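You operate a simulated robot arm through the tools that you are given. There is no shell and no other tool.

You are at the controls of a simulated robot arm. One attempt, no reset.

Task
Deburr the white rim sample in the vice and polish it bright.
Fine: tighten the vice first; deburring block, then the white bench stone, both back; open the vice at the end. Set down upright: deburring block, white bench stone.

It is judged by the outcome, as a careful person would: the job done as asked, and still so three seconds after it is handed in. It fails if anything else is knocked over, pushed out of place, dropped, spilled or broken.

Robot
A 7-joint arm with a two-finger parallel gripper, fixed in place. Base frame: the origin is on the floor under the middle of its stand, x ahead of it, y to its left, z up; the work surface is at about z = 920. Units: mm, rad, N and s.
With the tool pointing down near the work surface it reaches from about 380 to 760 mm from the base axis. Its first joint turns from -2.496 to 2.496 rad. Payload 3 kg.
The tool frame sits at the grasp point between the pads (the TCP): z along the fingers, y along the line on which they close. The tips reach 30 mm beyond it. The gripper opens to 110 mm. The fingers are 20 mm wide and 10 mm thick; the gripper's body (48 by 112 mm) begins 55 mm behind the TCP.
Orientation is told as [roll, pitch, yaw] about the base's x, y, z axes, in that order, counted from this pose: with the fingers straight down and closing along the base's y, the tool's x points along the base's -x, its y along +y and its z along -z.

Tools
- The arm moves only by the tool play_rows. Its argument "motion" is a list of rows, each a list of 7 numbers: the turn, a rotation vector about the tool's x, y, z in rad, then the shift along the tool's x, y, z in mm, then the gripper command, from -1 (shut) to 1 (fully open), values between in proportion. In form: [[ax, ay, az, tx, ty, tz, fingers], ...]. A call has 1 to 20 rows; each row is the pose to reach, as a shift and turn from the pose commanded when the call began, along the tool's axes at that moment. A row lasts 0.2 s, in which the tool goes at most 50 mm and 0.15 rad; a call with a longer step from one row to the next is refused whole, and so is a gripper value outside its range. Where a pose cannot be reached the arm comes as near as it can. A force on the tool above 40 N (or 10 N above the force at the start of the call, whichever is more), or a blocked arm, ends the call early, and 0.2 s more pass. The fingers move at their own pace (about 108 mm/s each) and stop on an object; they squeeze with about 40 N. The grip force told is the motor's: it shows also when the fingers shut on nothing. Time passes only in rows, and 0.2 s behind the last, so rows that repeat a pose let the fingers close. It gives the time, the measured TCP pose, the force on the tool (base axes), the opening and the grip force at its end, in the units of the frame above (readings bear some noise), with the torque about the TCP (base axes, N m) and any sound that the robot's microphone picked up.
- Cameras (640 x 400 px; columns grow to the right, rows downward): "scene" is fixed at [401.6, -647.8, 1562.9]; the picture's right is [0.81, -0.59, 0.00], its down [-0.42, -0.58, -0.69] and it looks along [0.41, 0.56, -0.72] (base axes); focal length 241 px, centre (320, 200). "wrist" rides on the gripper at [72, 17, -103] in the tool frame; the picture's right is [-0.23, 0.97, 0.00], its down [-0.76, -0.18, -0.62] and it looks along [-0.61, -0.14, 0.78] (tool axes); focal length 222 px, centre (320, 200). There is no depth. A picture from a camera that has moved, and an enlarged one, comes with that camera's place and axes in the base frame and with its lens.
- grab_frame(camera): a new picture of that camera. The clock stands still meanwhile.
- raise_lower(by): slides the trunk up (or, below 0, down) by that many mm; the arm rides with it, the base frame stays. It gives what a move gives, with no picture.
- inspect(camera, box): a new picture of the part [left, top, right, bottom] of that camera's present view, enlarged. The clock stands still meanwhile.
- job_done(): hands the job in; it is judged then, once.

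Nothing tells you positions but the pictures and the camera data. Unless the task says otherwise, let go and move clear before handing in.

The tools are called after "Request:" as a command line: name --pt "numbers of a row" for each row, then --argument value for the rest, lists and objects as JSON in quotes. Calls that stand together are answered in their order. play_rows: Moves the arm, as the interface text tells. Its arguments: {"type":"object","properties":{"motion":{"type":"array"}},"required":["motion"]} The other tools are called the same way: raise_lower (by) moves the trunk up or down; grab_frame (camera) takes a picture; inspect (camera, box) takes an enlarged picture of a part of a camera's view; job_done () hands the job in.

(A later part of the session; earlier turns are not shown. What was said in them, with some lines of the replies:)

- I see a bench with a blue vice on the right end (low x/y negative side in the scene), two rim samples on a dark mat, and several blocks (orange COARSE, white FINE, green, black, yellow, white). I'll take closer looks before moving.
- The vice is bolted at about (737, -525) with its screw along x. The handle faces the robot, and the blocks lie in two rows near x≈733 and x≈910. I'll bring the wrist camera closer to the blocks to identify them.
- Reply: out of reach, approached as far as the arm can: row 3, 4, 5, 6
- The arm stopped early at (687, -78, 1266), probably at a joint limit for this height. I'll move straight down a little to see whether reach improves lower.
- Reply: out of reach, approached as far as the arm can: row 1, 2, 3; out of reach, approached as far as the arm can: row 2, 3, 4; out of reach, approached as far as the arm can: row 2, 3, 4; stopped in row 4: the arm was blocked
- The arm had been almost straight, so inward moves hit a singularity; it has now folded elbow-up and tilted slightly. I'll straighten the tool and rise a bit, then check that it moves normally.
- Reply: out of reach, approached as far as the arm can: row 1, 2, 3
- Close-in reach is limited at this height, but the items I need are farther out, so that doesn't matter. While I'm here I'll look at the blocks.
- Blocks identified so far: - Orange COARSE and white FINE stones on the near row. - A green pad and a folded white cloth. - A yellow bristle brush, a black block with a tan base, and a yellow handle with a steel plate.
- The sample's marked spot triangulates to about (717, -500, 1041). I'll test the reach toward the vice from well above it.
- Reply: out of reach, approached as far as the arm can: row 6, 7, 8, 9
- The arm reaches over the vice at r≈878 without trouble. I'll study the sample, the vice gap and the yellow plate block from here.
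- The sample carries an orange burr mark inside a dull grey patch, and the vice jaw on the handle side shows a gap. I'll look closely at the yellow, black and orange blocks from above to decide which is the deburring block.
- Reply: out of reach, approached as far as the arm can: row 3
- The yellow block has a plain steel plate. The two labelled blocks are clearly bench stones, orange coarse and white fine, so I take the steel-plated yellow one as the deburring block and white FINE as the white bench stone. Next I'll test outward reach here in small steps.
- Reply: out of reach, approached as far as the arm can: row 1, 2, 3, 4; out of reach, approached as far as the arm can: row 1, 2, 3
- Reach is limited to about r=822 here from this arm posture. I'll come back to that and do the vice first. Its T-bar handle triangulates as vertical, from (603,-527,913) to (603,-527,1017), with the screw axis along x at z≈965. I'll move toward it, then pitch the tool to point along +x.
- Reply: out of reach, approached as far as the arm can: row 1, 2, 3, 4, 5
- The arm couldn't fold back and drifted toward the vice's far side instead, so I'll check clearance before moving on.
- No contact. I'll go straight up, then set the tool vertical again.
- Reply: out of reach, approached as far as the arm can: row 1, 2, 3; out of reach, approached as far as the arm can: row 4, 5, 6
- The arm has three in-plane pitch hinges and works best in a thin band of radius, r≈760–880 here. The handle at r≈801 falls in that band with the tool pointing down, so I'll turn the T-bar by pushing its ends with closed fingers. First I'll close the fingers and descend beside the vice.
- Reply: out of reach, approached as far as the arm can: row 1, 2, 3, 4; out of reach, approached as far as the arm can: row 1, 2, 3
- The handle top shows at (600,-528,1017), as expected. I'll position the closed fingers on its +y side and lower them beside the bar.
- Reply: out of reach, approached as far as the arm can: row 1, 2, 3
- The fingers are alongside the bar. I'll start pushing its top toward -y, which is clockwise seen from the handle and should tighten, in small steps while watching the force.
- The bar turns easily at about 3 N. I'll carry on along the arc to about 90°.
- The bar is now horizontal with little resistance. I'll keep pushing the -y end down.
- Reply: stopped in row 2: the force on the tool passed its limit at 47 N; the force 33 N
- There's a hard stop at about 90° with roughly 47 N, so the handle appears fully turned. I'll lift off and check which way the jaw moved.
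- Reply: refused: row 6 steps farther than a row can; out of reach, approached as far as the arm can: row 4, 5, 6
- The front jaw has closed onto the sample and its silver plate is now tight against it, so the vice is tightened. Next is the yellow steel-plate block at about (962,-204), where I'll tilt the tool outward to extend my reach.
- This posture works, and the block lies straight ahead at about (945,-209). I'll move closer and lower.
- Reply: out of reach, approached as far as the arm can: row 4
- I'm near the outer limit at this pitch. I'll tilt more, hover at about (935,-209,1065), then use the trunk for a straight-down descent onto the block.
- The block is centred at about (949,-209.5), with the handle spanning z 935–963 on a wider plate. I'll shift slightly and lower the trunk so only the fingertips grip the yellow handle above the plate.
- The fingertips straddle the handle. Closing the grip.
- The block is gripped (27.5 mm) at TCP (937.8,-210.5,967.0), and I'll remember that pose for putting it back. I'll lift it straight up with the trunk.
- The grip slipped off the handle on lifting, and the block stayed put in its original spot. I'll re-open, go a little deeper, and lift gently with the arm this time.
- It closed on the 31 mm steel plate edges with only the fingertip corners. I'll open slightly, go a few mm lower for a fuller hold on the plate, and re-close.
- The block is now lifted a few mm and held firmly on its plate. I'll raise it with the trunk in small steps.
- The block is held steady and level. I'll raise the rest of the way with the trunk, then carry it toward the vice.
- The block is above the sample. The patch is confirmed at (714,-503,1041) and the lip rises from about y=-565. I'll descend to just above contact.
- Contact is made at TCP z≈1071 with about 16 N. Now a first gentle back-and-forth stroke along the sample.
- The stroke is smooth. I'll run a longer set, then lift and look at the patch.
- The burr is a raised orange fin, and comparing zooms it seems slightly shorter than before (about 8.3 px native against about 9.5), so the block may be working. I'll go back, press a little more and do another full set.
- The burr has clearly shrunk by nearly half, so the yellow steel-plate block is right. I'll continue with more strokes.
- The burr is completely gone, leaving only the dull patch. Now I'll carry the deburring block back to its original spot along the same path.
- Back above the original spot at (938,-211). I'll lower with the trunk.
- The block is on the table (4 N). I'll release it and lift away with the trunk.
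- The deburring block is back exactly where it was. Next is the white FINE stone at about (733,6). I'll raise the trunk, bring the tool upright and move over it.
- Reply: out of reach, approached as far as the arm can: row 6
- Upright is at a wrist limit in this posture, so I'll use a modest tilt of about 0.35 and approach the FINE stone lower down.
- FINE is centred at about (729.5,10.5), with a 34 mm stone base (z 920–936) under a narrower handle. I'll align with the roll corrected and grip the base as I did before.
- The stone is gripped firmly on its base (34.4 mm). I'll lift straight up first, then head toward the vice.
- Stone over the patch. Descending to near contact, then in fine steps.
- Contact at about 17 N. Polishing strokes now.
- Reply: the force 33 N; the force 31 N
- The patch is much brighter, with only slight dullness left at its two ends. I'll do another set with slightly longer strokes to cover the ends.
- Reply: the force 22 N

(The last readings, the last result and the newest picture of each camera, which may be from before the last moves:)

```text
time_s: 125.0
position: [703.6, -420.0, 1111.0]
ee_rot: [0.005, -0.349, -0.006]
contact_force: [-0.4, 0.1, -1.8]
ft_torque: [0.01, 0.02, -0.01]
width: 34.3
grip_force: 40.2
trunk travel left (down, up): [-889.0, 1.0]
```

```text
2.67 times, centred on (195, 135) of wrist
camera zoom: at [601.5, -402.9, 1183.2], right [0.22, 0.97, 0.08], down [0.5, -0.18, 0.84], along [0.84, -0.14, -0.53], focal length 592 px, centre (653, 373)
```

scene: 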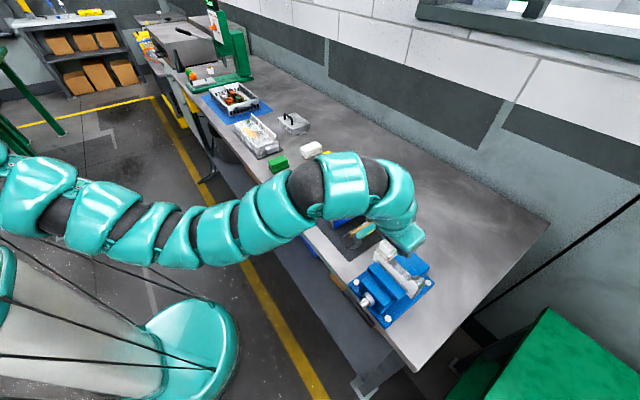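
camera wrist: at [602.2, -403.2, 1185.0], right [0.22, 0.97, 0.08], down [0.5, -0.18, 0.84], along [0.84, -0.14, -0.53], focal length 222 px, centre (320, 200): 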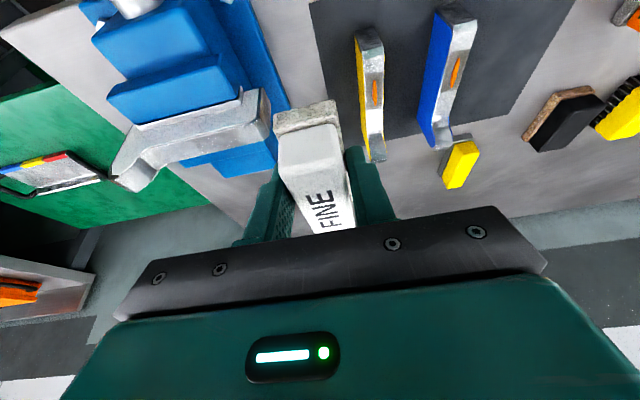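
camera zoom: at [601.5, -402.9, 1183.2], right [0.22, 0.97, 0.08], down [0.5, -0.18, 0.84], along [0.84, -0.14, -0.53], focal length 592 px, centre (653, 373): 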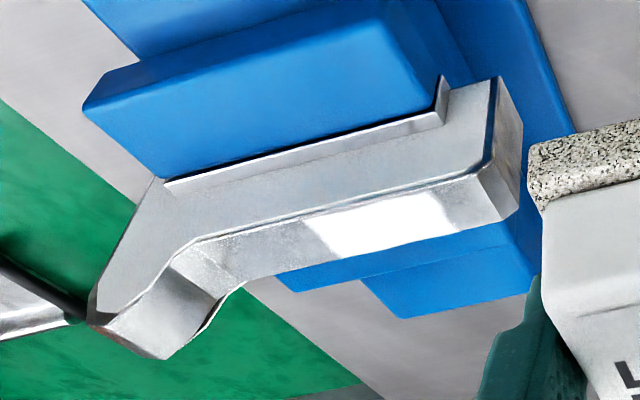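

The patch is now uniformly bright. I'll do one more short set to see whether it has saturated.

Request:
play_rows --pt "0 0 0 0 -25 0 -1" --pt "0 0 0 0 -50 0 -1" --pt "0 0 0 6 -70 16 -1" --pt "0 0 0 12 -80 32.5 -1" --pt "0 0 0 13.3 -80 36.2 -1" --pt "0 0 0 13.9 -80 37.8 -1" --pt "0 0 0 13.9 -80 37.8 -1"

Request:
play_rows --pt "0 0 0 0 8 0 -1" --pt "0 0 0 0 16 0 -1" --pt "0 0 0 0 24 0 -1" --pt "0 0 0 0 16 0 -1" --pt "0 0 0 0 8 0 -1" --pt "0 0 0 0 -1 0 -1" --pt "0 0 0 0 -9 0 -1" --pt "0 0 0 0 -17 0 -1" --pt "0 0 0 0 -25 0 -1" --pt "0 0 0 0 -17 0 -1" --pt "0 0 0 0 -9 0 -1" --pt "0 0 0 0 -1 0 -1" --pt "0 0 0 0 8 0 -1" --pt "0 0 0 0 16 0 -1" --pt "0 0 0 0 24 0 -1" --pt "0 0 0 0 16 0 -1" --pt "0 0 0 0 8 0 -1" --pt "0 0 0 0 0 0 -1"

Request:
play_rows --pt "0 0 0 -2 0 -5.5 -1" --pt "0 0 0 -8 10 -22 -1" --pt "0 0 0 -14 30 -38 -1" --pt "0 0 0 -14 55 -38 -1" --pt "0 0 0 -14 80 -38 -1"

Request:
inspect --camera "scene" --box '[375, 245, 405, 275]'

Request:
inspect --camera "wrist" --box '[90, 60, 300, 210]'

```text
time_s: 126.5
position: [705.9, -501.7, 1071.4]
ee_rot: [0.005, -0.352, -0.005]
contact_force: [1.7, -2.4, 5.1]
ft_torque: [-0.14, -0.07, 0.01]
width: 34.4
grip_force: 39.9
trunk travel left (down, up): [-889.0, 1.0]
```

```text
time_s: 130.3
position: [705.1, -499.2, 1072.4]
ee_rot: [0.005, -0.35, -0.004]
contact_force: [-0.2, 2.9, 5.8]
ft_torque: [0.02, -0.1, 0.05]
width: 34.4
grip_force: 40.2
trunk travel left (down, up): [-889.0, 1.0]
```

```text
time_s: 131.6
position: [705.4, -422.8, 1111.0]
ee_rot: [0.005, -0.347, -0.007]
contact_force: [0.6, 0.5, -1.0]
ft_torque: [0.0, 0.02, 0.02]
width: 34.6
grip_force: 40.2
trunk travel left (down, up): [-889.0, 1.0]
```

```text
13.33 times, centred on (390, 260) of scene
camera zoom: at [401.6, -647.8, 1562.9], right [0.81, -0.59, 0.0], down [-0.42, -0.58, -0.69], along [0.41, 0.56, -0.72], focal length 3217 px, centre (-613, -600)
```

zoom: 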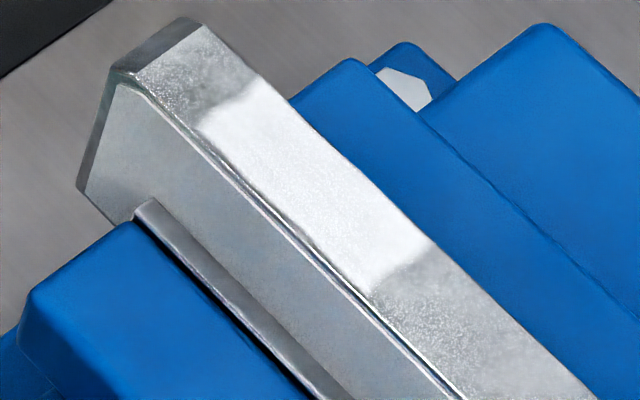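

```text
2.67 times, centred on (195, 135) of wrist
camera zoom: at [602.8, -405.8, 1183.8], right [0.22, 0.97, 0.08], down [0.5, -0.18, 0.84], along [0.84, -0.14, -0.53], focal length 592 px, centre (653, 373)
```

zoom: 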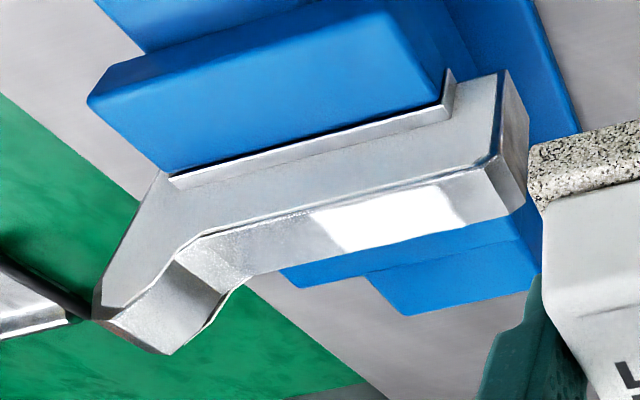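

No further change, so the polish is complete. Now I'll return the FINE stone along the same path.

Request:
play_rows --pt "0 0 0 -22.6 31 5.7 -1" --pt "0 0 0 -45.2 62 11.4 -1" --pt "0 0 0 -67.8 92.8 17.1 -1" --pt "0 0 0 -66.3 129 24 -1" --pt "0 0 0 -64.9 165 31 -1" --pt "0 0 0 -63.4 201 38 -1" --pt "0 0 0 -62 237 44.8 -1" --pt "0 0 0 -62 272.8 44.8 -1"

Request:
grab_frame --camera "scene"

```text
time_s: 133.3
position: [781.3, -151.1, 1094.1]
ee_rot: [0.002, -0.351, -0.006]
contact_force: [-0.1, -0.5, -1.9]
ft_torque: [-0.03, 0.05, -0.01]
width: 34.5
grip_force: 40.5
trunk travel left (down, up): [-889.0, 1.0]
```

```text
taken
```

scene: 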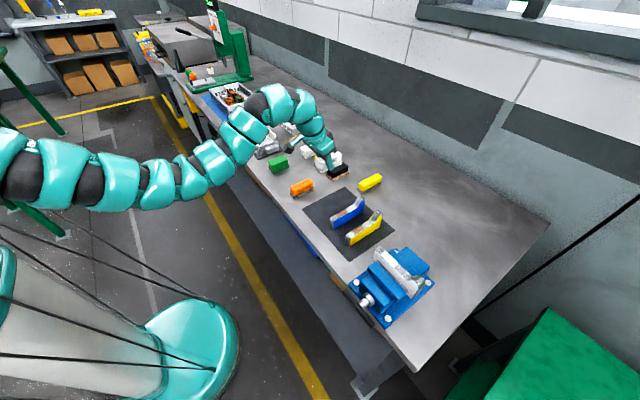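

Request:
play_rows --pt "0 0 0 10.3 33 5.3 -1" --pt "0 0 0 20.5 66 10.6 -1" --pt "0 0 0 30.8 99 15.9 -1" --pt "0 0 0 41.1 131 21.2 -1" --pt "0 0 0 63 147 33.4 -1" --pt "0 0 0 85 162.5 45.6 -1" --pt "0 0 0 85 162.5 45.6 -1"

Request:
inspect --camera "wrist" --box '[180, 20, 460, 230]'

Request:
inspect --camera "scene" --box '[260, 140, 330, 200]'

```text
time_s: 134.9
position: [716.0, 14.4, 1019.6]
ee_rot: [0.004, -0.351, -0.004]
contact_force: [-0.5, -0.1, -2.0]
ft_torque: [-0.01, 0.03, 0.01]
width: 34.3
grip_force: 40.2
trunk travel left (down, up): [-889.0, 1.0]
```

```text
1.90 times, centred on (320, 125) of wrist
camera zoom: at [613.3, 32.3, 1092.6], right [0.22, 0.97, 0.08], down [0.5, -0.18, 0.85], along [0.84, -0.14, -0.53], focal length 423 px, centre (320, 343)
```

zoom: 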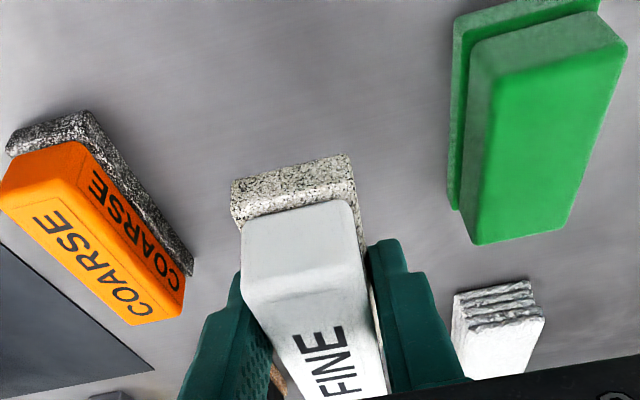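

```text
6.67 times, centred on (295, 170) of scene
camera zoom: at [401.6, -647.8, 1562.9], right [0.81, -0.59, 0.0], down [-0.42, -0.58, -0.69], along [0.41, 0.56, -0.72], focal length 1608 px, centre (487, 400)
```

zoom: 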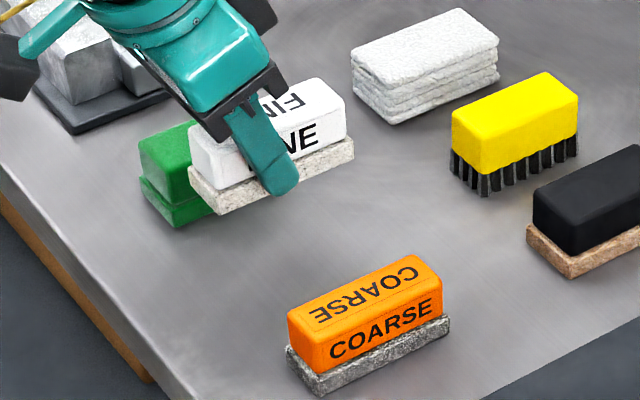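

Request:
play_rows --pt "0 0 0 5 -1.5 14 -1" --pt "0 0 0 10 -3 28 -1" --pt "0 0 0 15 -3 43 -1" --pt "0 0 0 19 -3 54.5 -1" --pt "0 0 0 19 -3 54.5 -1"

Request:
inspect --camera "wrist" --box '[180, 20, 460, 230]'

```text
time_s: 136.2
position: [718.0, 13.4, 964.7]
ee_rot: [0.005, -0.351, -0.006]
contact_force: [0.2, 0.5, -1.5]
ft_torque: [0.03, 0.02, 0.0]
width: 34.3
grip_force: 39.9
trunk travel left (down, up): [-889.0, 1.0]
```

```text
1.90 times, centred on (320, 125) of wrist
camera zoom: at [615.9, 29.6, 1036.8], right [0.22, 0.97, 0.08], down [0.5, -0.18, 0.85], along [0.84, -0.14, -0.53], focal length 423 px, centre (320, 343)
```

zoom: 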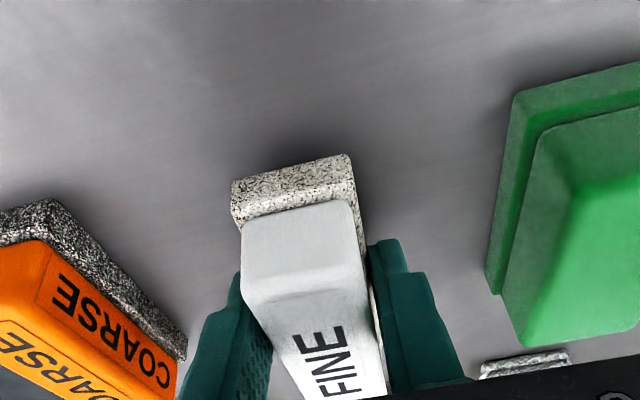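

Request:
play_rows --pt "0 0 0 1.2 -1.2 1.5 -1" --pt "0 0 0 1.9 -1.2 3.2 -1" --pt "0 0 0 2.5 -1.2 4.6 -1"

Request:
play_rows --pt "0 0 0 0.3 0 0.9 -1" --pt "0 0 0 0.6 0 1.8 -1"

Request:
play_rows --pt "0 0 0 0.3 0 0.7 -1" --pt "0 0 0 0.5 0 1.4 -1"

```text
time_s: 136.9
position: [716.7, 11.0, 959.2]
ee_rot: [0.005, -0.349, -0.006]
contact_force: [-0.1, 0.6, -1.5]
ft_torque: [0.01, 0.04, 0.0]
width: 34.4
grip_force: 40.4
trunk travel left (down, up): [-889.0, 1.0]
```

```text
time_s: 137.6
position: [717.3, 10.8, 957.0]
ee_rot: [0.006, -0.353, -0.005]
contact_force: [-0.3, 0.4, -2.0]
ft_torque: [-0.04, 0.06, 0.02]
width: 34.2
grip_force: 40.0
trunk travel left (down, up): [-889.0, 1.0]
```

```text
time_s: 138.2
position: [716.6, 12.2, 955.1]
ee_rot: [0.005, -0.349, -0.005]
contact_force: [-0.5, 0.5, -2.0]
ft_torque: [0.0, 0.01, 0.02]
width: 34.5
grip_force: 40.1
trunk travel left (down, up): [-889.0, 1.0]
```

Request:
play_rows --pt "0 0 0 0.2 0 0.5 -1" --pt "0 0 0 0.4 0 1.0 -1"

Request:
play_rows --pt "0 0 0 0.2 0 0.5 -1" --pt "0 0 0 0.4 0 1.0 -1"

Request:
inspect --camera "wrist" --box '[180, 20, 460, 230]'

```text
time_s: 138.8
position: [717.6, 10.9, 954.4]
ee_rot: [0.007, -0.352, -0.006]
contact_force: [1.5, 0.0, 1.4]
ft_torque: [-0.08, -0.2, -0.01]
width: 34.3
grip_force: 40.1
trunk travel left (down, up): [-889.0, 1.0]
```

```text
time_s: 139.3
position: [717.0, 10.9, 954.9]
ee_rot: [0.006, -0.354, -0.006]
contact_force: [4.3, 1.3, 11.8]
ft_torque: [-0.14, 0.33, 0.01]
width: 34.6
grip_force: 40.4
trunk travel left (down, up): [-889.0, 1.0]
```

```text
1.90 times, centred on (320, 125) of wrist
camera zoom: at [614.1, 27.9, 1026.3], right [0.22, 0.97, 0.08], down [0.5, -0.18, 0.85], along [0.84, -0.14, -0.52], focal length 423 px, centre (320, 343)
```

zoom: 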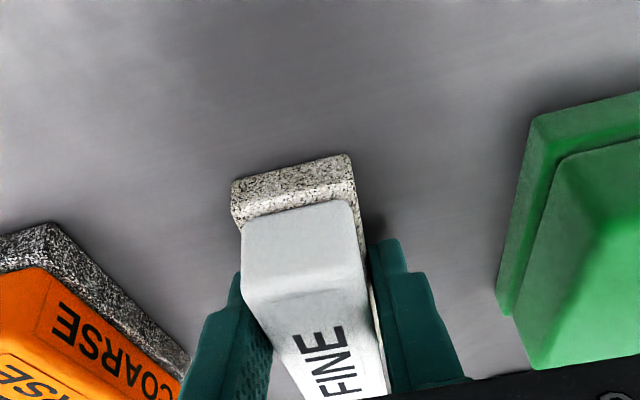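

The stone is on the table. I'll release and lift straight away.

Request:
play_rows --pt "0 0 0 -0.3 0 -0.9 -1" --pt "0 0 0 -0.3 0 -0.9 -0.25" --pt "0 0 0 -0.3 0 -0.9 0.1" --pt "0 0 0 -0.3 0 -0.9 0.2" --pt "0 0 0 -0.3 0 -0.9 0.2"

Request:
play_rows --pt "0 0 0 -6.9 0 -18.8 0.2" --pt "0 0 0 -13.8 0 -37.6 0.2" --pt "0 0 0 -21 0 -56.5 0.2" --pt "0 0 0 -28 0 -75 0.2"

Request:
inspect --camera "scene" --box '[260, 150, 320, 200]'

Request:
grab_frame --camera "wrist"

```text
time_s: 140.6
position: [716.6, 10.6, 953.9]
ee_rot: [0.005, -0.352, -0.005]
contact_force: [0.1, -0.3, -0.2]
ft_torque: [-0.01, -0.03, 0.0]
width: 65.9
grip_force: 0.0
trunk travel left (down, up): [-889.0, 1.0]
```

```text
time_s: 141.6
position: [717.2, 7.4, 1035.5]
ee_rot: [0.004, -0.352, -0.007]
contact_force: [-0.1, -0.6, 0.4]
ft_torque: [0.02, 0.03, 0.01]
width: 65.9
grip_force: 0.1
trunk travel left (down, up): [-889.0, 1.0]
```

```text
8.00 times, centred on (290, 175) of scene
camera zoom: at [401.6, -647.8, 1562.9], right [0.81, -0.59, 0.0], down [-0.42, -0.58, -0.69], along [0.41, 0.56, -0.72], focal length 1930 px, centre (560, 400)
```

zoom: 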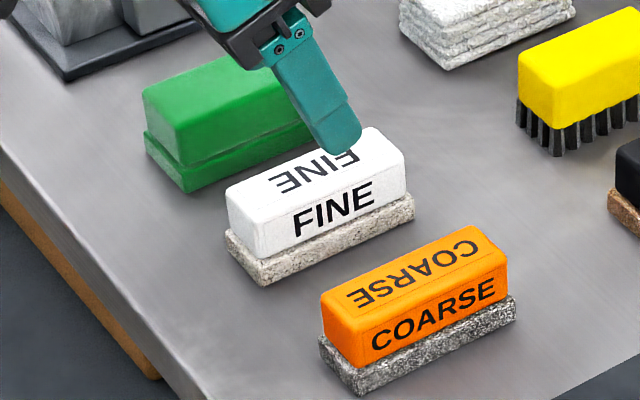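

```text
taken
camera wrist: at [614.9, 25.1, 1107.3], right [0.22, 0.97, 0.08], down [0.5, -0.18, 0.85], along [0.84, -0.14, -0.53], focal length 222 px, centre (320, 200)
```

wrist: 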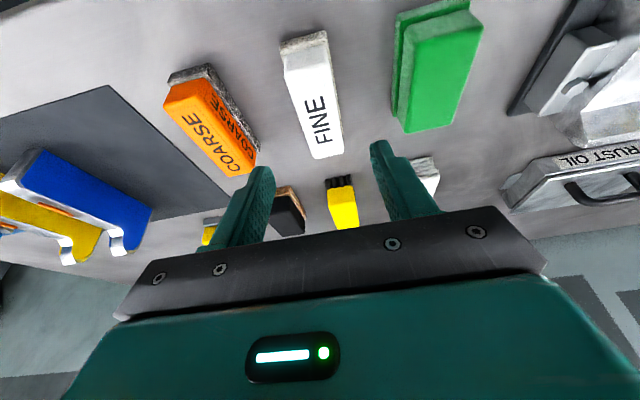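

Both blocks are back in place and upright. Last step is to open the vice: the bar is now horizontal, so I'll go back to the handle and turn it the other way. Moving over now with closed fingers.

Request:
play_rows --pt "0 0 0 -18.7 -23 -7.4 -1" --pt "0 0 0 -37.3 -46 -14.7 -1" --pt "0 0 0 -56 -70 -22 -1" --pt "0 0 0 -58.5 -108 -28.6 -1" --pt "0 0 0 -61 -146 -35.2 -1" --pt "0 0 0 -63.2 -184 -41.8 -1" --pt "0 0 0 -65.6 -222 -48.4 -1" --pt "0 0 0 -68 -260 -55 -1"

Request:
play_rows --pt "0 0.09 0 9 -30 -5 -1" --pt "0 0.18 0 18 -60 -10 -1" --pt "0 0.27 0 27 -90 -15 -1" --pt "0 0.352 0 36 -120 -20 -1"

Request:
grab_frame --camera "scene"

```text
time_s: 143.3
position: [762.3, -252.4, 1107.0]
ee_rot: [0.007, -0.35, -0.007]
contact_force: [-0.1, -0.7, -0.1]
ft_torque: [-0.01, -0.03, 0.02]
width: 0.0
grip_force: 37.9
trunk travel left (down, up): [-889.0, 1.0]
```

```text
time_s: 144.3
position: [719.1, -371.3, 1113.2]
ee_rot: [0.006, 0.004, -0.004]
contact_force: [-0.2, 0.8, -1.1]
ft_torque: [0.0, 0.0, -0.01]
width: 0.0
grip_force: 37.5
trunk travel left (down, up): [-889.0, 1.0]
```

```text
taken
```

scene: 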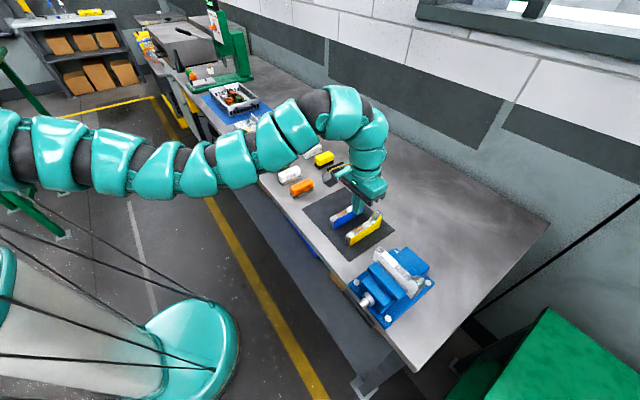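

Request:
play_rows --pt "0 0 0 20 -17 11 -1" --pt "0 0 0 40 -35 22 -1" --pt "0 0 0 60 -52 33 -1" --pt "0 0 0 79 -69 43 -1"

Request:
grab_frame --camera "wrist"

```text
time_s: 145.3
position: [642.5, -438.1, 1071.1]
ee_rot: [0.004, 0.0, -0.002]
contact_force: [-0.4, 0.8, 0.0]
ft_torque: [0.01, -0.03, 0.02]
width: 0.2
grip_force: 37.8
trunk travel left (down, up): [-889.0, 1.0]
```

```text
taken
camera wrist: at [571.0, -422.5, 1174.9], right [0.23, 0.97, 0.0], down [0.76, -0.18, 0.62], along [0.61, -0.14, -0.78], focal length 222 px, centre (320, 200)
```

wrist: 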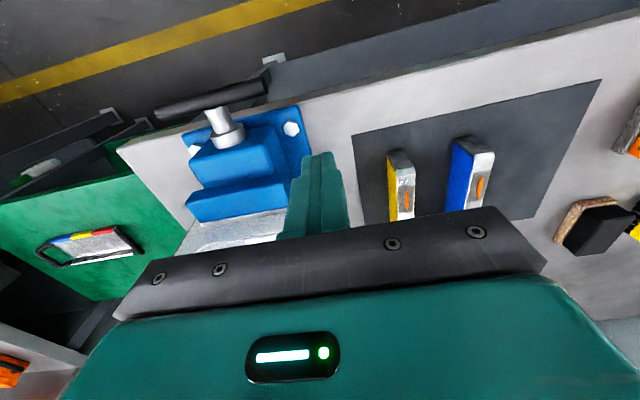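

Request:
play_rows --pt "0 0 0 15 -18 9 -1" --pt "0 0 0 30 -36 18 -1" --pt "0 0 0 44.5 -53 26 -1" --pt "0 0 0 44.5 -53 26 -1"

Request:
inspect --camera "wrist" --box '[200, 60, 420, 230]'

```text
time_s: 146.3
position: [595.5, -488.8, 1046.6]
ee_rot: [0.002, 0.001, -0.004]
contact_force: [0.1, -0.1, 1.3]
ft_torque: [-0.02, -0.01, 0.04]
width: 0.1
grip_force: 38.0
trunk travel left (down, up): [-889.0, 1.0]
```

```text
2.35 times, centred on (310, 145) of wrist
camera zoom: at [524.2, -472.7, 1149.9], right [0.23, 0.97, 0.0], down [0.76, -0.18, 0.62], along [0.61, -0.14, -0.78], focal length 523 px, centre (344, 329)
```

zoom: 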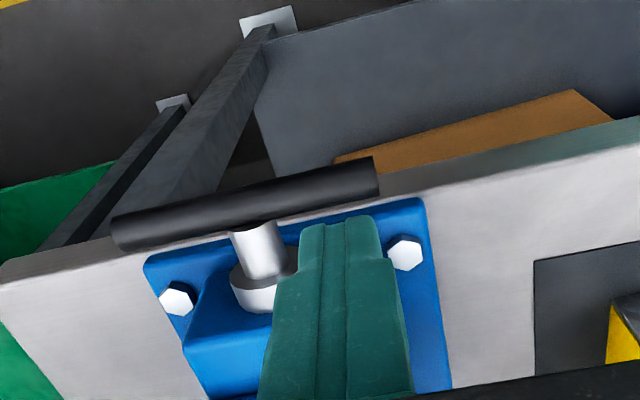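

The fingers are above the +y end of the horizontal bar. I'll lower to it and push it down.

Request:
play_rows --pt "0 0 0 -2 3 13 -1" --pt "0 0 0 -2 6.8 26 -1" --pt "0 0 0 -2 6.8 37 -1"

Request:
play_rows --pt "0 0 0 0 0 4 -1" --pt "0 0 0 0 0 8 -1" --pt "0 0 0 0 0 13 -1" --pt "0 0 0 0 0 18 -1" --pt "0 0 0 0 0 24 -1"

Request:
inspect --camera "wrist" --box '[200, 60, 420, 230]'

```text
time_s: 147.2
position: [596.4, -483.1, 1006.2]
ee_rot: [0.005, 0.002, -0.006]
contact_force: [-0.3, 0.4, -0.4]
ft_torque: [0.03, 0.05, 0.0]
width: 0.0
grip_force: 37.5
trunk travel left (down, up): [-889.0, 1.0]
```

```text
time_s: 148.3
position: [597.2, -484.2, 984.1]
ee_rot: [0.006, 0.001, -0.005]
contact_force: [-2.8, -1.1, 2.2]
ft_torque: [0.01, 0.03, -0.04]
width: 0.3
grip_force: 37.6
trunk travel left (down, up): [-889.0, 1.0]
```

```text
2.35 times, centred on (310, 145) of wrist
camera zoom: at [526.6, -467.5, 1086.6], right [0.23, 0.97, 0.0], down [0.76, -0.18, 0.62], along [0.6, -0.14, -0.78], focal length 523 px, centre (344, 329)
```

zoom: 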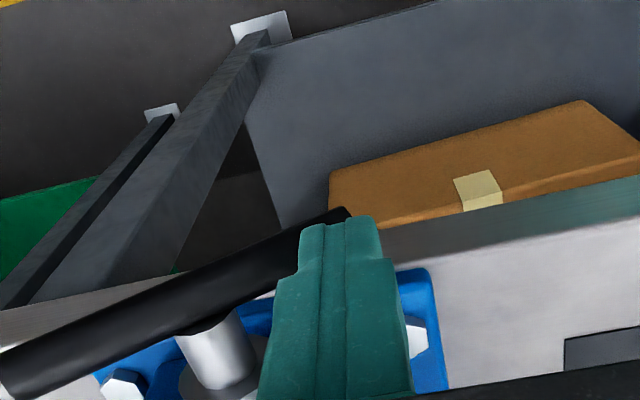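

Request:
play_rows --pt "0 0 0 0 -1 5.5 -1" --pt "0 0 0 0 -2.5 11 -1" --pt "0 0 0 0 -6 15 -1" --pt "0 0 0 0 -9.2 18.5 -1" --pt "0 0 0 0 -14 20.5 -1" --pt "0 0 0 0 -18.2 22 -1" --pt "0 0 0 0 -23 22 -1" --pt "0 0 0 0 -27 22 -1"

Request:
inspect --camera "wrist" --box '[200, 60, 420, 230]'

Request:
inspect --camera "scene" --box '[330, 225, 450, 335]'

```text
time_s: 150.1
position: [596.6, -499.4, 962.7]
ee_rot: [0.021, -0.003, 0.008]
contact_force: [0.5, 24.2, 17.2]
ft_torque: [-0.4, 0.4, 0.32]
width: 0.0
grip_force: 37.4
trunk travel left (down, up): [-889.0, 1.0]
stopped in row 8: the force on the tool passed its limit at 44 N (the readings are from after the stop); the commanded pose is now the measured one
```

```text
2.35 times, centred on (310, 145) of wrist
camera zoom: at [526.1, -484.9, 1065.8], right [0.22, 0.98, 0.02], down [0.76, -0.18, 0.62], along [0.61, -0.12, -0.78], focal length 523 px, centre (344, 329)
```

zoom: 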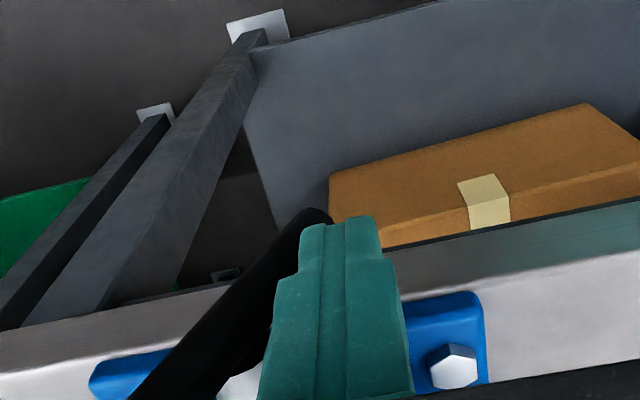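

```text
3.64 times, centred on (390, 280) of scene
camera zoom: at [401.6, -647.8, 1562.9], right [0.81, -0.59, 0.0], down [-0.42, -0.58, -0.69], along [0.41, 0.56, -0.72], focal length 877 px, centre (66, -91)
```

zoom: 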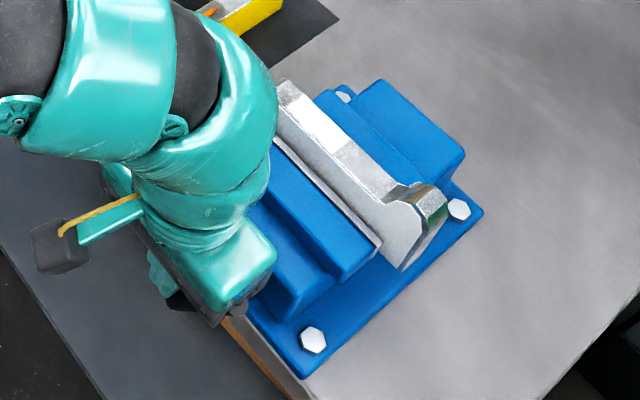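

The bar's rising end met the gripper body near vertical, which caused the stop. I'll back off and finish from the other side, pushing the upper half toward +y with just the fingertips.

Request:
play_rows --pt "0 0 0 0 3 -12 -1" --pt "0.01 0 0.004 0 6 -35 -1" --pt "0.021 0 0.008 0 6 -65 -1" --pt "0.021 0 0.008 0 6 -95 -1"

Request:
inspect --camera "wrist" --box '[160, 40, 420, 240]'

Request:
inspect --camera "scene" --box '[330, 225, 450, 335]'

```text
time_s: 151.1
position: [596.6, -500.8, 1055.0]
ee_rot: [-0.006, 0.004, -0.008]
contact_force: [1.4, 0.3, 0.8]
ft_torque: [-0.01, 0.05, -0.01]
width: 0.0
grip_force: 37.9
trunk travel left (down, up): [-889.0, 1.0]
```

```text
2.00 times, centred on (290, 140) of wrist
camera zoom: at [524.9, -481.8, 1158.9], right [0.23, 0.97, -0.01], down [0.76, -0.18, 0.62], along [0.6, -0.15, -0.78], focal length 444 px, centre (380, 320)
```

zoom: 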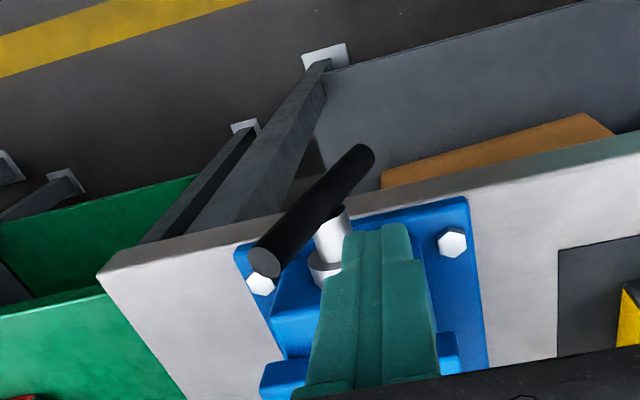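

```text
3.64 times, centred on (390, 280) of scene
camera zoom: at [401.6, -647.8, 1562.9], right [0.81, -0.59, 0.0], down [-0.42, -0.58, -0.69], along [0.41, 0.56, -0.72], focal length 877 px, centre (66, -91)
```

zoom: 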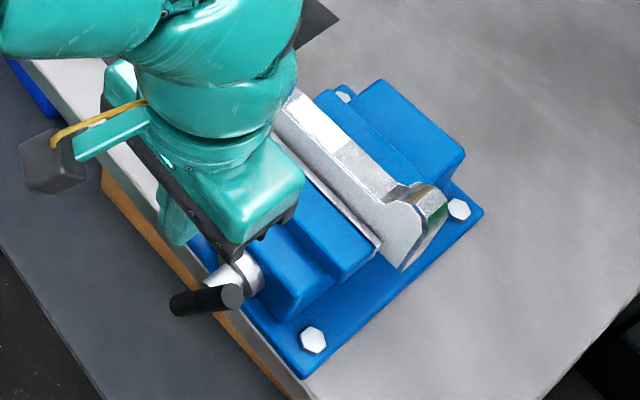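

Request:
play_rows --pt "0 0 0 0 -10 -12 -1" --pt "0 0 0 0 -45 -12 -1" --pt "0 0 0 0 -84 -12 -1" --pt "0 0 0 -2 -84 8 -1" --pt "0 0 0 -2 -84 30 -1"

Request:
inspect --camera "wrist" --box '[160, 40, 460, 240]'

```text
time_s: 152.3
position: [597.8, -584.1, 1026.2]
ee_rot: [-0.004, 0.004, -0.006]
contact_force: [0.7, -0.2, -0.1]
ft_torque: [-0.02, 0.02, -0.01]
width: 0.1
grip_force: 37.5
trunk travel left (down, up): [-889.0, 1.0]
```

```text
2.00 times, centred on (310, 140) of wrist
camera zoom: at [527.4, -566.6, 1128.7], right [0.23, 0.97, -0.01], down [0.76, -0.18, 0.62], along [0.6, -0.15, -0.78], focal length 444 px, centre (340, 320)
```

zoom: 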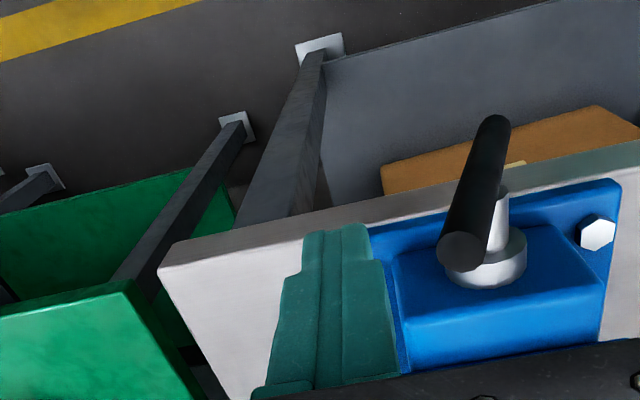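

Request:
play_rows --pt "0 0 0 0 8 0 -1" --pt "0 0 0 0 16 0 -1" --pt "0 0 0 0 22 0 -1" --pt "0 0 0 0 28 0 -1" --pt "0 0 0 0 33 0 -1" --pt "0 0 0 0 38 0 -1" --pt "0 0 0 0 41 0 -1"

Request:
inspect --camera "wrist" --box '[160, 40, 460, 240]'

Request:
inspect --camera "scene" --box '[330, 225, 450, 335]'

```text
time_s: 153.9
position: [598.4, -546.5, 1021.5]
ee_rot: [-0.006, 0.004, -0.008]
contact_force: [2.0, -16.4, -0.5]
ft_torque: [-0.24, -0.02, -0.06]
width: 0.1
grip_force: 37.4
trunk travel left (down, up): [-889.0, 1.0]
```

```text
2.00 times, centred on (310, 140) of wrist
camera zoom: at [527.0, -528.1, 1126.0], right [0.24, 0.97, -0.01], down [0.76, -0.18, 0.62], along [0.6, -0.15, -0.78], focal length 444 px, centre (340, 320)
```

zoom: 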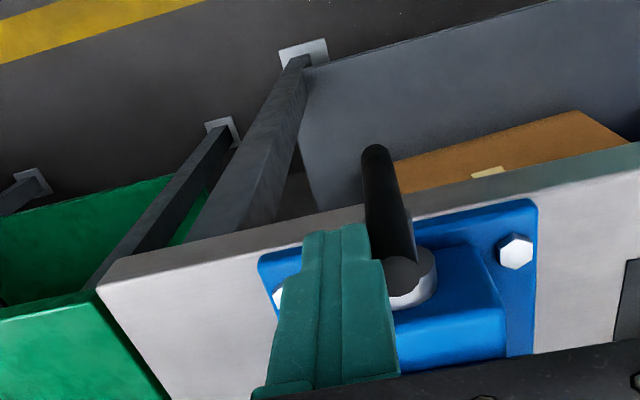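

```text
3.64 times, centred on (390, 280) of scene
camera zoom: at [401.6, -647.8, 1562.9], right [0.81, -0.59, 0.0], down [-0.42, -0.58, -0.69], along [0.41, 0.56, -0.72], focal length 877 px, centre (66, -91)
```

zoom: 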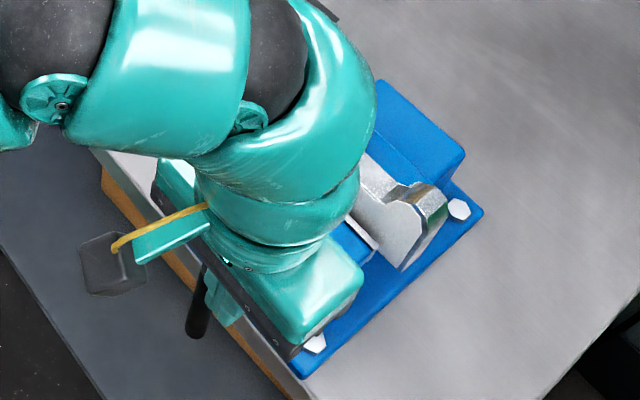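

The bar is vertical and resisting at 16 N, its original open stop. I'll nudge slightly more to confirm it's fully at the stop.

Request:
play_rows --pt "0 0 0 0 1 0 -1" --pt "0 0 0 0 2 0 -1"

Request:
play_rows --pt "0 0 0 0 -10 0 -1" --pt "0 0 0 0 -25 -5 -1" --pt "0 0 0 0 -35 -30 -1" --pt "0 0 0 0 -35 -65 -1" --pt "0 0 0 0 -20 -95 -1"

Request:
inspect --camera "wrist" --box '[160, 40, 460, 240]'

```text
time_s: 154.5
position: [598.1, -545.7, 1021.9]
ee_rot: [-0.005, 0.003, -0.011]
contact_force: [0.4, -26.8, -4.4]
ft_torque: [-0.54, 0.05, -0.06]
width: 0.1
grip_force: 37.6
trunk travel left (down, up): [-889.0, 1.0]
```

```text
time_s: 155.7
position: [599.3, -561.5, 1118.2]
ee_rot: [-0.005, 0.004, -0.006]
contact_force: [-0.3, 0.3, 0.1]
ft_torque: [-0.02, 0.03, 0.03]
width: 0.1
grip_force: 37.8
trunk travel left (down, up): [-889.0, 1.0]
```

```text
2.00 times, centred on (310, 140) of wrist
camera zoom: at [528.0, -543.5, 1221.4], right [0.23, 0.97, -0.01], down [0.76, -0.18, 0.62], along [0.6, -0.15, -0.78], focal length 444 px, centre (340, 320)
```

zoom: 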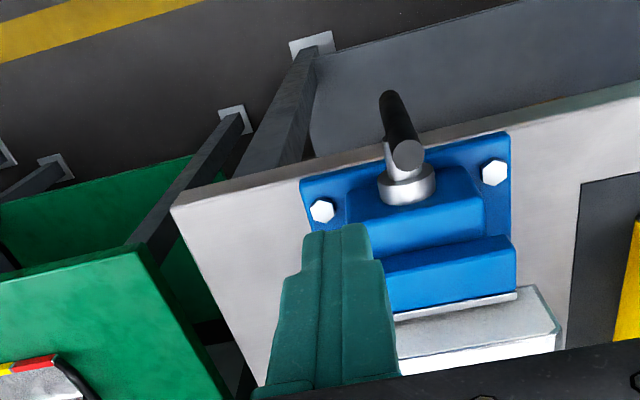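

The handle is back at its open stop. Moving clear now and checking the whole scene.

Request:
play_rows --pt "0 0 0 -20 35 -8 -1" --pt "0 0 0 -45 70 -15 -1" --pt "0 0 0 -75 105 -20 -1" --pt "0 0 0 -100 140 -22 -1" --pt "0 0 0 -115 180 -22 -1" --pt "0 0 0 -125 220 -22 -1" --pt "0 0 0 -135 260 -22 -1"

Request:
grab_frame --camera "scene"

Request:
inspect --camera "scene" --box '[345, 235, 445, 335]'

Request:
inspect --camera "scene" --box '[250, 110, 410, 260]'

Request:
grab_frame --camera "wrist"

```text
time_s: 157.3
position: [738.2, -303.2, 1138.2]
ee_rot: [-0.006, 0.005, -0.007]
contact_force: [0.0, 0.5, 0.3]
ft_torque: [0.02, 0.0, 0.01]
width: 0.0
grip_force: 38.1
trunk travel left (down, up): [-889.0, 1.0]
```

```text
taken
```

scene: 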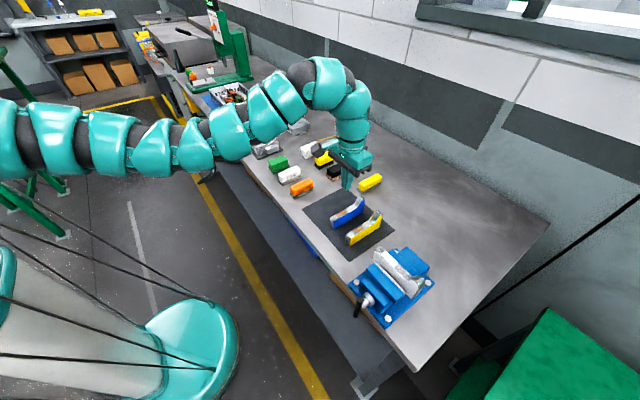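

```text
4.00 times, centred on (395, 285) of scene
camera zoom: at [401.6, -647.8, 1562.9], right [0.81, -0.59, 0.0], down [-0.42, -0.58, -0.69], along [0.41, 0.56, -0.72], focal length 965 px, centre (20, -140)
```

zoom: 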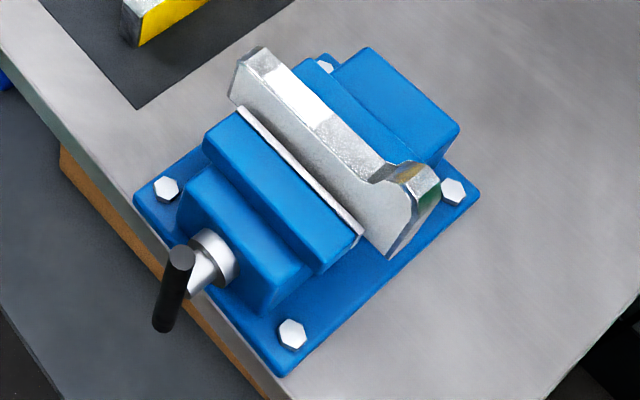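

```text
2.67 times, centred on (330, 185) of scene
camera zoom: at [401.6, -647.8, 1562.9], right [0.81, -0.59, 0.0], down [-0.42, -0.58, -0.69], along [0.41, 0.56, -0.72], focal length 643 px, centre (293, 240)
```

zoom: 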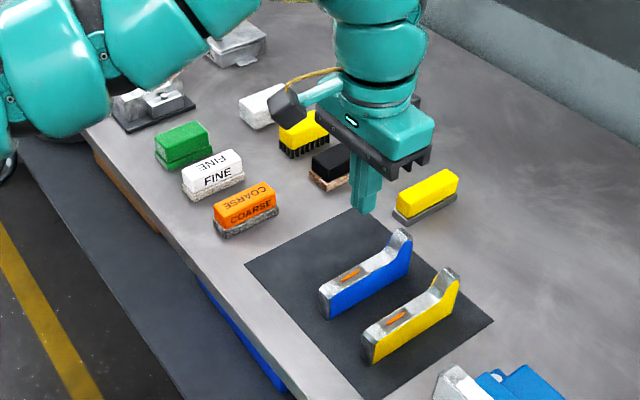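

```text
taken
camera wrist: at [668.1, -284.6, 1241.0], right [0.23, 0.97, -0.01], down [0.76, -0.18, 0.62], along [0.6, -0.15, -0.78], focal length 222 px, centre (320, 200)
```

wrist: 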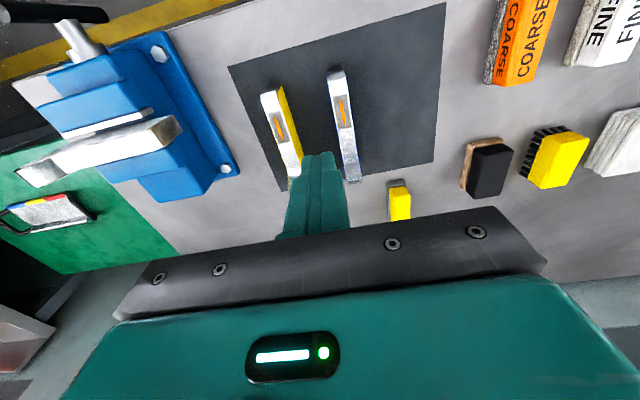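

Everything checks out:
- The burr is gone and the patch is bright.
- The deburring block and the white stone stand upright in their original spots.
- The vice is open with its handle at the start position, nothing else has moved, and the arm is clear.

I'm handing in.

Request:
job_done

```text
The job is handed in.
```

The white rim sample is deburred and polished bright, and the job is handed in; no verdict came back.

- **Vice:** I tightened it first by turning the handle a quarter turn to its stop. At the end I turned the handle back to its original open position. The sample is still standing in the jaws where it started.
- **Deburring:** No block was labelled as the deburring block, so I took it to be the yellow one with the steel plate. The orange burr shrank with each set of strokes and is completely gone.
- **Polishing:** I used the white block marked FINE as the white bench stone. The dull patch turned uniformly bright, and a further set of strokes made no visible difference.
- **Blocks:** Both are upright and back in their original spots. My first grip on the yellow block slipped off its handle, but the block did not move. I gripped it by its plate instead.

In the final pictures nothing else on the bench had been knocked over or moved. The arm is clear and holding nothing.
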